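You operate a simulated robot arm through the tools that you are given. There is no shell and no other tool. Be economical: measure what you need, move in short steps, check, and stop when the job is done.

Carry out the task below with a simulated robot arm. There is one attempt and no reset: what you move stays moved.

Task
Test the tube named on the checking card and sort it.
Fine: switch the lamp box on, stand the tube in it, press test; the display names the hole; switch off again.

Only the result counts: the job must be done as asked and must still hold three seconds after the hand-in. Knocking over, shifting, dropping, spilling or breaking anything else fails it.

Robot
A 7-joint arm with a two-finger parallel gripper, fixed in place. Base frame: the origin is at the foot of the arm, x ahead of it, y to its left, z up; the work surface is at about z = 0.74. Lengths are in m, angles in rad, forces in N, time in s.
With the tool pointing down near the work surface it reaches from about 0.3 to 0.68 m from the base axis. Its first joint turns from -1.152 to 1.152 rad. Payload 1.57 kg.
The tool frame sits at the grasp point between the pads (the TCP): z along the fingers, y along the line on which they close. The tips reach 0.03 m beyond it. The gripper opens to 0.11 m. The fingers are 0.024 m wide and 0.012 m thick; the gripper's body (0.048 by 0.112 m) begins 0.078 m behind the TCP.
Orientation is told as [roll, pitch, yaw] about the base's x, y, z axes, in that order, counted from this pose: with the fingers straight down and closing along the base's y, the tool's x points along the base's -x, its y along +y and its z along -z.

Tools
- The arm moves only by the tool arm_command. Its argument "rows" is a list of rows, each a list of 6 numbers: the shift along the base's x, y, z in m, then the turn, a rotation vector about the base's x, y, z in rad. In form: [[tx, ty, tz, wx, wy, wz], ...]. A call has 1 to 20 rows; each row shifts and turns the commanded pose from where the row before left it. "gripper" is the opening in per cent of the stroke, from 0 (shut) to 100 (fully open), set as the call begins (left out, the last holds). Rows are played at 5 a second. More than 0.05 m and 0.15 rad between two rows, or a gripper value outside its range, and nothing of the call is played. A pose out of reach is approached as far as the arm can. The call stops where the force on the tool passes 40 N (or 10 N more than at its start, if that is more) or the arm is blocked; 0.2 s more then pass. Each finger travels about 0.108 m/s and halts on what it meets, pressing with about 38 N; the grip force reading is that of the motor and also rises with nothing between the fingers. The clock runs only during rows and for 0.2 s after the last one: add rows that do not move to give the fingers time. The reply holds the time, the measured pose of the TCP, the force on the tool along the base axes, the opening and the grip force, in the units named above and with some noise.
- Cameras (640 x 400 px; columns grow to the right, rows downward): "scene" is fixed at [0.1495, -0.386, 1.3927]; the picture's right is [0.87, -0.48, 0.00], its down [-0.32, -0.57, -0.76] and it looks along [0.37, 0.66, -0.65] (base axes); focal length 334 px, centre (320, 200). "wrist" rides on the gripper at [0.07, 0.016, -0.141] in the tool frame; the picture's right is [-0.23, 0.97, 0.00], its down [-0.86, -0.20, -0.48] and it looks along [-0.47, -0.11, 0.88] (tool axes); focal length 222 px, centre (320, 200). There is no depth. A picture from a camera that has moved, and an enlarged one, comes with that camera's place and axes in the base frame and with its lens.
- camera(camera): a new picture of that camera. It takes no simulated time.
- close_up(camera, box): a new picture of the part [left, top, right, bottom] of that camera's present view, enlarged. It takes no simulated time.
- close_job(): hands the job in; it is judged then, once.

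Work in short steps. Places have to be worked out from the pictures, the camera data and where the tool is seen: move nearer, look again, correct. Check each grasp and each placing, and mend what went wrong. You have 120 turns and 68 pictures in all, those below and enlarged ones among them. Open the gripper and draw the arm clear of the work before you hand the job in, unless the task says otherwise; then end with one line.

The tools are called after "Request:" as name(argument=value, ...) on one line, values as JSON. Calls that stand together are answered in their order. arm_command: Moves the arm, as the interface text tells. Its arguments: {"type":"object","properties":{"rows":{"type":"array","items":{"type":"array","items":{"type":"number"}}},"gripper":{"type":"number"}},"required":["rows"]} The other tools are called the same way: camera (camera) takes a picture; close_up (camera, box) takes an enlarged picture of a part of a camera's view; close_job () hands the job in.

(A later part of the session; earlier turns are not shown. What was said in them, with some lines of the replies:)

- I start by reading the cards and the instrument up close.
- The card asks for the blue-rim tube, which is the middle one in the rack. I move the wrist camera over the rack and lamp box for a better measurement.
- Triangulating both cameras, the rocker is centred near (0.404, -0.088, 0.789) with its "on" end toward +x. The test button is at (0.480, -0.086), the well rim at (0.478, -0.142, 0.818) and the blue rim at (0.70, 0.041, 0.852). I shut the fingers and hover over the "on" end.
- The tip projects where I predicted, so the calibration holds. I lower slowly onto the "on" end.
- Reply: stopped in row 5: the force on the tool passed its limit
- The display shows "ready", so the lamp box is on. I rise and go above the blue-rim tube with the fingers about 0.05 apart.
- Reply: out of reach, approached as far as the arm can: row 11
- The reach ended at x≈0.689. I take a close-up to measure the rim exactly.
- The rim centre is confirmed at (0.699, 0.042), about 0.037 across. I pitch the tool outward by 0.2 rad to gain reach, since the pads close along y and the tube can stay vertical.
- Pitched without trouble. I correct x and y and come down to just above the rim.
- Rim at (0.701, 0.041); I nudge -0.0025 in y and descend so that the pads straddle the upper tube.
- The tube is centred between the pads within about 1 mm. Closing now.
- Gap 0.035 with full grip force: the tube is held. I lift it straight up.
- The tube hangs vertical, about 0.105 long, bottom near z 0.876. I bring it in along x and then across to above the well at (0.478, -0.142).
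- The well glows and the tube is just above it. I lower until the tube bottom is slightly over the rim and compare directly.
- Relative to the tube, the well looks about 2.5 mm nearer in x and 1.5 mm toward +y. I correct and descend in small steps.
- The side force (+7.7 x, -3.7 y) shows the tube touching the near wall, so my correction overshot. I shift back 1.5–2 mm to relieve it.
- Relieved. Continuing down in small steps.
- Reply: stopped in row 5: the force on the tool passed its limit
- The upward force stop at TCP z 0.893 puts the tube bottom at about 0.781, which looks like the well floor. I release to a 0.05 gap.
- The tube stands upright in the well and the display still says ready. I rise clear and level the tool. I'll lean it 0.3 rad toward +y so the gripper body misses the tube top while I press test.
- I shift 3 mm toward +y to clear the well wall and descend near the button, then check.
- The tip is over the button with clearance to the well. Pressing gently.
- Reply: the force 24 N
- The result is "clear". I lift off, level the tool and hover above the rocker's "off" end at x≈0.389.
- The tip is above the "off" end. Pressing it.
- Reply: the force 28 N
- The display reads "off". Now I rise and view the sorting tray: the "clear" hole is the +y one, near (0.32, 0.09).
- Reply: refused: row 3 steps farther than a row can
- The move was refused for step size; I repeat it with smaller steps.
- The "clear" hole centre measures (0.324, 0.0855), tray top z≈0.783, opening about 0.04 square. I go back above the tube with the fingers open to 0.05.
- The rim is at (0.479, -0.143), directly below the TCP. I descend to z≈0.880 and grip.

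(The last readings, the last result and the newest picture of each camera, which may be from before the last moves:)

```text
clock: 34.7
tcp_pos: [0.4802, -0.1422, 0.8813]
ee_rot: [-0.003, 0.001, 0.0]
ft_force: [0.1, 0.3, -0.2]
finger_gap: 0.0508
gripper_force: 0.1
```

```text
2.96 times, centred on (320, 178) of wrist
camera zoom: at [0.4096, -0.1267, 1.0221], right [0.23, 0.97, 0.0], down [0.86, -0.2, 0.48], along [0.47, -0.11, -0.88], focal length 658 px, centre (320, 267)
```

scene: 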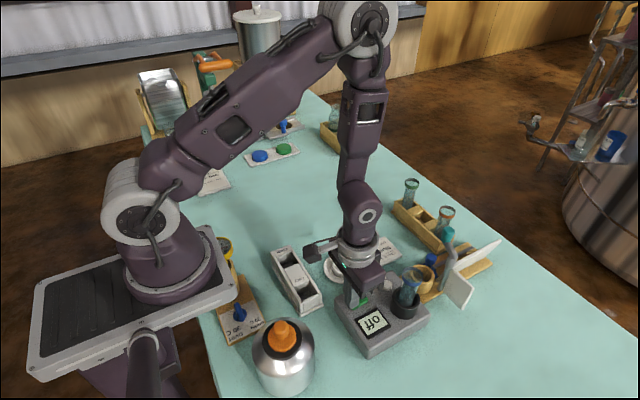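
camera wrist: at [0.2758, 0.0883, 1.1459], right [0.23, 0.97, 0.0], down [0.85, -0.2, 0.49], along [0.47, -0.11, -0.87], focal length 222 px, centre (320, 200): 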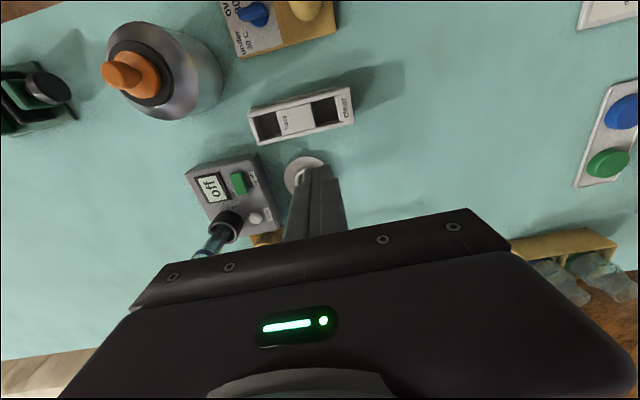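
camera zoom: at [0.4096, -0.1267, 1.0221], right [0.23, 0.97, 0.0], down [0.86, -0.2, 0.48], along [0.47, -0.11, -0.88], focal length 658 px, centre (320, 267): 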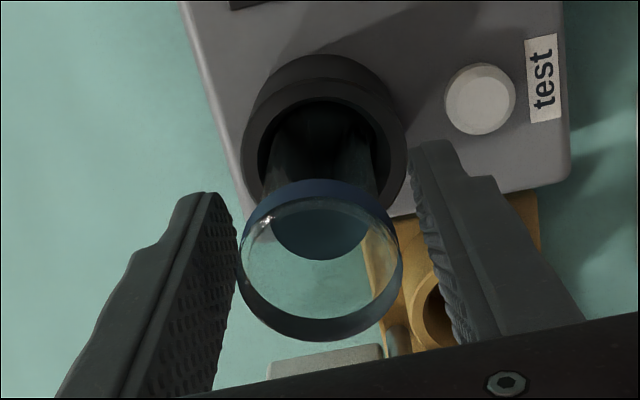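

Centred within about 1 mm; closing.

Request:
arm_command(rows=[[0.001, -0.001, 0, 0, 0, 0], [0, 0, 0, 0, 0, 0], [0, 0, 0, 0, 0, 0]], gripper=0)

Request:
arm_command(rows=[[0, 0, 0.01, 0, 0, 0], [0, 0, 0.015, 0, 0, 0], [0, 0, 0.02, 0, 0, 0], [0, 0, 0.025, 0, 0, 0], [0, 0, 0.02, 0, 0, 0], [0, 0, 0, 0, 0, 0]])

Request:
close_up(camera="scene", box=[330, 180, 470, 320])

```text
clock: 35.5
tcp_pos: [0.4815, -0.1423, 0.8819]
ee_rot: [-0.003, 0.001, 0.0]
ft_force: [-1.6, 1.4, 2.6]
finger_gap: 0.0349
gripper_force: 38.4
```

```text
clock: 36.9
tcp_pos: [0.4803, -0.1439, 0.9723]
ee_rot: [-0.004, 0.0, 0.001]
ft_force: [0.2, -0.2, -1.2]
finger_gap: 0.0349
gripper_force: 38.5
```

```text
2.86 times, centred on (400, 250) of scene
camera zoom: at [0.1495, -0.386, 1.3926], right [0.87, -0.48, 0.0], down [-0.32, -0.57, -0.76], along [0.37, 0.66, -0.65], focal length 954 px, centre (91, 57)
```

zoom: 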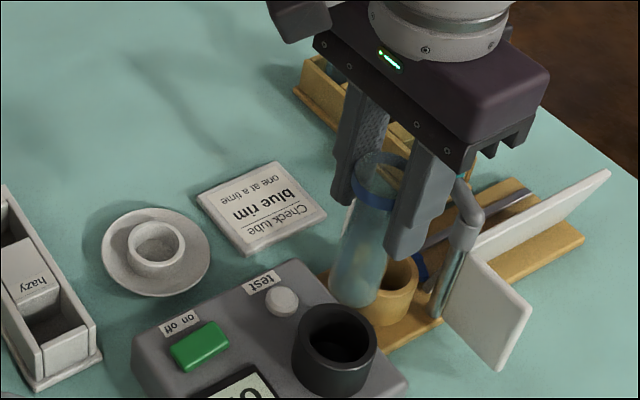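

The tube is out of the well and vertical. I carry it to above the "clear" hole.

Request:
arm_command(rows=[[-0.01, 0.015, 0, 0, 0, 0], [-0.02, 0.03, 0, 0, 0, 0], [-0.02, 0.03, 0, 0, 0, 0], [-0.02, 0.03, 0, 0, 0, 0], [-0.02, 0.03, 0, 0, 0, 0], [-0.02, 0.03, 0, 0, 0, 0], [-0.02, 0.03, 0, 0, 0, 0], [-0.0165, 0.025, 0, 0, 0, 0], [-0.01, 0.009, -0.02, 0, 0, 0], [0, 0, -0.02, 0, 0, 0], [0, 0, 0, 0, 0, 0]])

Request:
close_up(camera="scene", box=[240, 200, 360, 320])

Request:
close_up(camera="wrist", box=[230, 70, 410, 205])

```text
clock: 39.3
tcp_pos: [0.322, 0.0862, 0.9309]
ee_rot: [-0.003, 0.0, 0.001]
ft_force: [0.3, 0.1, -1.2]
finger_gap: 0.0348
gripper_force: 38.2
```

```text
3.33 times, centred on (300, 260) of scene
camera zoom: at [0.1495, -0.386, 1.3927], right [0.87, -0.48, 0.0], down [-0.32, -0.57, -0.76], along [0.37, 0.66, -0.65], focal length 1113 px, centre (387, 0)
```

zoom: 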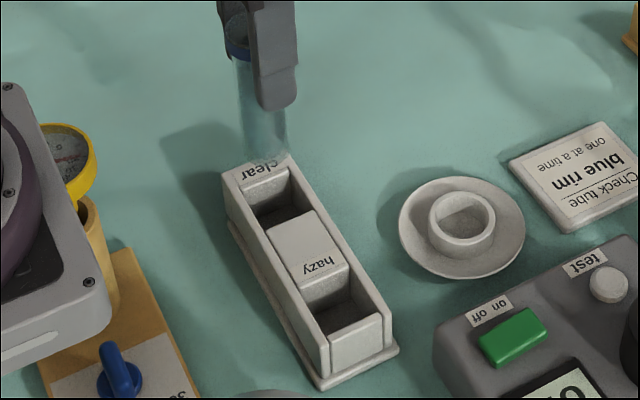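

```text
2.96 times, centred on (320, 138) of wrist
camera zoom: at [0.2528, 0.1027, 1.0717], right [0.23, 0.97, 0.0], down [0.86, -0.2, 0.48], along [0.47, -0.11, -0.88], focal length 658 px, centre (320, 385)
```

zoom: 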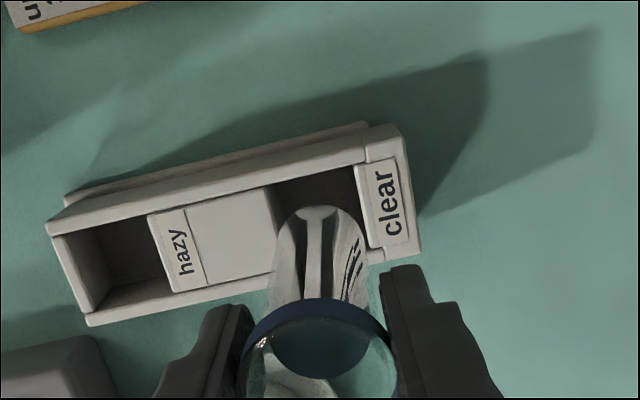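

Hole position confirmed at (0.324, 0.0865). I zoom on the tube bottom to check its lean before insertion.

Request:
close_up(camera="scene", box=[290, 195, 350, 275])

Request:
close_up(camera="wrist", box=[280, 110, 370, 180])

```text
5.00 times, centred on (320, 235) of scene
camera zoom: at [0.1495, -0.386, 1.3927], right [0.87, -0.48, 0.0], down [-0.32, -0.57, -0.76], along [0.37, 0.66, -0.65], focal length 1670 px, centre (320, 25)
```

zoom: 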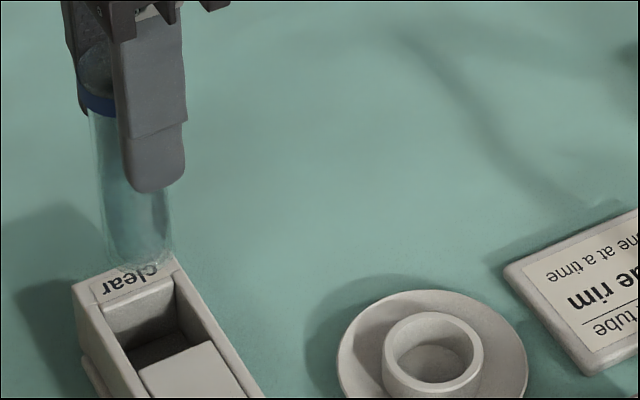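

```text
5.71 times, centred on (325, 145) of wrist
camera zoom: at [0.2528, 0.1027, 1.0717], right [0.23, 0.97, 0.0], down [0.86, -0.2, 0.48], along [0.47, -0.11, -0.88], focal length 1269 px, centre (291, 514)
```

zoom: 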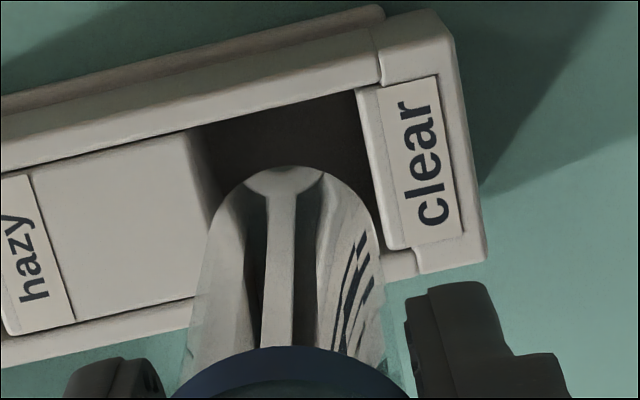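

The deviations are within about 2 mm. I nudge +0.001 in x and descend gradually, watching forces.

Request:
arm_command(rows=[[0.001, 0, -0.02, 0, 0, 0], [0, 0, -0.015, 0, 0, 0], [0, 0, -0.006, 0, 0, 0], [0, 0, 0, 0, 0, 0]])

Request:
close_up(camera="scene", box=[260, 210, 340, 290])

Request:
close_up(camera="wrist", box=[270, 90, 370, 170])

```text
clock: 40.3
tcp_pos: [0.3254, 0.0851, 0.8886]
ee_rot: [-0.004, 0.0, 0.0]
ft_force: [0.1, 0.3, -0.7]
finger_gap: 0.035
gripper_force: 38.1
```

```text
5.00 times, centred on (300, 250) of scene
camera zoom: at [0.1495, -0.386, 1.3927], right [0.87, -0.48, 0.0], down [-0.32, -0.57, -0.76], along [0.37, 0.66, -0.65], focal length 1670 px, centre (420, -50)
```

zoom: 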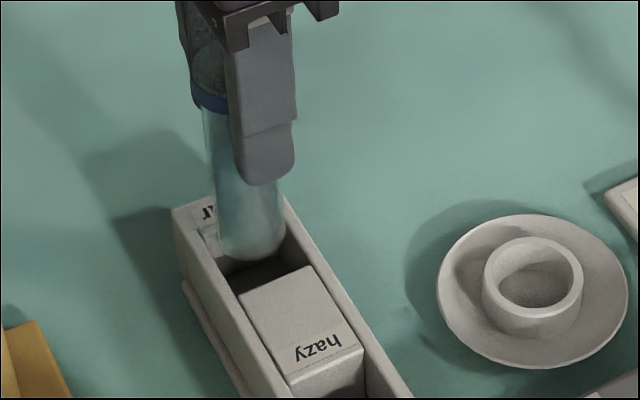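

```text
5.00 times, centred on (320, 130) of wrist
camera zoom: at [0.2545, 0.1019, 1.0302], right [0.23, 0.97, 0.0], down [0.86, -0.2, 0.48], along [0.47, -0.11, -0.88], focal length 1111 px, centre (320, 550)
```

zoom: 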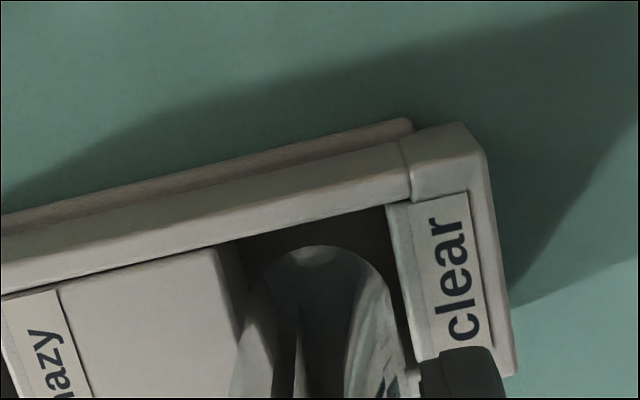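

The tube bottom lies within the opening in both views. Lowering in small steps.

Request:
arm_command(rows=[[0, 0, -0.005, 0, 0, 0], [0, 0, -0.005, 0, 0, 0], [0, 0, -0.004, 0, 0, 0], [0, 0, 0, 0, 0, 0]])

```text
clock: 41.3
tcp_pos: [0.3246, 0.0845, 0.8762]
ee_rot: [-0.004, -0.001, 0.0]
ft_force: [0.1, 0.3, -1.6]
finger_gap: 0.0352
gripper_force: 38.1
```

No contact force. Continuing down.

Request:
arm_command(rows=[[0, 0, -0.006, 0, 0, 0], [0, 0, -0.006, 0, 0, 0], [0, 0, -0.005, 0, 0, 0], [0, 0, -0.004, 0, 0, 0], [0, 0, 0, 0, 0, 0]])

Request:
close_up(camera="scene", box=[260, 210, 340, 290])

```text
clock: 42.5
tcp_pos: [0.3234, 0.0851, 0.8554]
ee_rot: [-0.002, 0.002, -0.001]
ft_force: [-0.1, -0.2, -0.4]
finger_gap: 0.0347
gripper_force: 37.8
```

```text
5.00 times, centred on (300, 250) of scene
camera zoom: at [0.1495, -0.386, 1.3927], right [0.87, -0.48, 0.0], down [-0.32, -0.57, -0.76], along [0.37, 0.66, -0.65], focal length 1670 px, centre (420, -50)
```

zoom: 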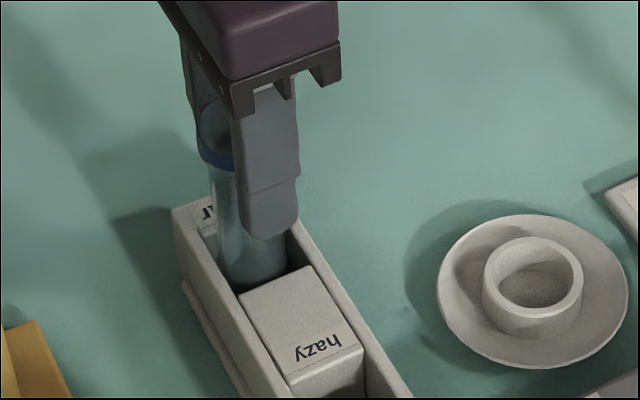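

Request:
arm_command(rows=[[0, 0, -0.003, 0, 0, 0], [0, 0, -0.003, 0, 0, 0], [0, 0, -0.002, 0, 0, 0], [0, 0, -0.002, 0, 0, 0], [0, 0, -0.002, 0, 0, 0]])

```text
clock: 43.7
tcp_pos: [0.3245, 0.0846, 0.8415]
ee_rot: [-0.004, 0.0, 0.001]
ft_force: [0.2, -0.1, 27.0]
finger_gap: 0.0354
gripper_force: 37.8
```

Floor contact (27 N up). I ease off 1 mm and release to the same moderate opening.

Request:
arm_command(rows=[[0, 0, 0.001, 0, 0, 0], [0, 0, 0, 0, 0, 0]])

Request:
arm_command(rows=[[0, 0, 0, 0, 0, 0], [0, 0, 0, 0, 0, 0], [0, 0, 0, 0, 0, 0]], gripper=48)

Request:
close_up(camera="wrist", box=[230, 110, 410, 245])

```text
clock: 44.3
tcp_pos: [0.3233, 0.0854, 0.8439]
ee_rot: [-0.004, 0.0, -0.002]
ft_force: [0.7, 0.6, -0.4]
finger_gap: 0.0352
gripper_force: 38.3
```

```text
clock: 45.1
tcp_pos: [0.3252, 0.0858, 0.8444]
ee_rot: [-0.004, 0.0, -0.001]
ft_force: [-0.5, -0.4, 0.3]
finger_gap: 0.053
gripper_force: 0.1
```

```text
2.96 times, centred on (320, 178) of wrist
camera zoom: at [0.2543, 0.1018, 0.985], right [0.23, 0.97, 0.0], down [0.86, -0.2, 0.48], along [0.47, -0.11, -0.88], focal length 658 px, centre (320, 267)
```

zoom: 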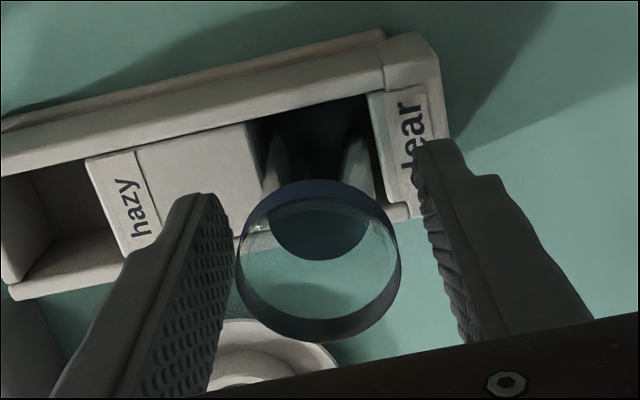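

The tube stands free between the pads. I rise straight up and draw the arm clear.

Request:
arm_command(rows=[[0, 0, 0.015, 0, 0, 0], [0, 0, 0.03, 0, 0, 0], [0, 0, 0.04, 0, 0, 0], [0, 0, 0.045, 0, 0, 0], [0, 0, 0.045, 0, 0, 0], [0.03, 0.02, 0.03, 0, 0, 0], [0.03, 0.03, 0.02, 0, 0, 0], [0.03, 0.03, 0, 0, 0, 0], [0, 0, 0, 0, 0, 0]])

Request:
camera(camera="scene")

Request:
close_up(camera="scene", box=[240, 200, 440, 360])

```text
clock: 47.1
tcp_pos: [0.4159, 0.166, 1.0715]
ee_rot: [-0.004, 0.002, -0.001]
ft_force: [-0.2, 0.0, -0.2]
finger_gap: 0.053
gripper_force: 0.0
```

```text
16 pictures are left
```

scene: 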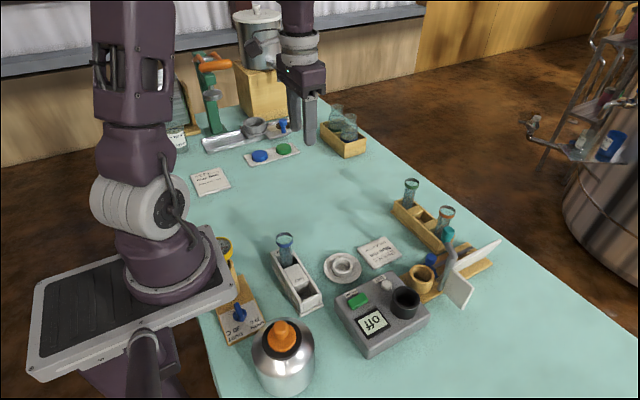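

```text
2.50 times, centred on (340, 280) of scene
camera zoom: at [0.1495, -0.386, 1.3927], right [0.87, -0.48, 0.0], down [-0.32, -0.57, -0.76], along [0.37, 0.66, -0.65], focal length 835 px, centre (270, 0)
```

zoom: 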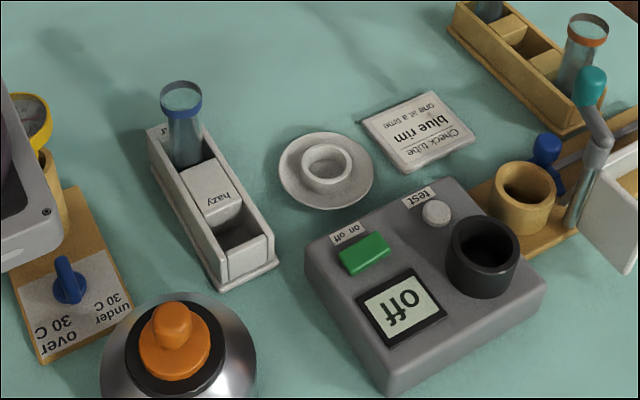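

The blue-rim tube stands in the "clear" hole, the lamp box reads "off" and nothing else looks disturbed. I open the gripper fully, clear of everything.

Request:
arm_command(rows=[[0, 0, 0.01, 0, 0, 0], [0, 0, 0, 0, 0, 0], [0, 0, 0, 0, 0, 0]], gripper=100)

```text
clock: 47.9
tcp_pos: [0.4154, 0.1653, 1.0808]
ee_rot: [-0.004, 0.0, 0.0]
ft_force: [0.0, -1.2, -0.2]
finger_gap: 0.1101
gripper_force: 0.1
```

The gripper is open and the arm is clear, so I hand in.

Request:
close_job()

```text
The job is handed in.
```

The blue-rim tube tested "clear" and now stands in the clear hole; the lamp box is switched off again, and the job is handed in.
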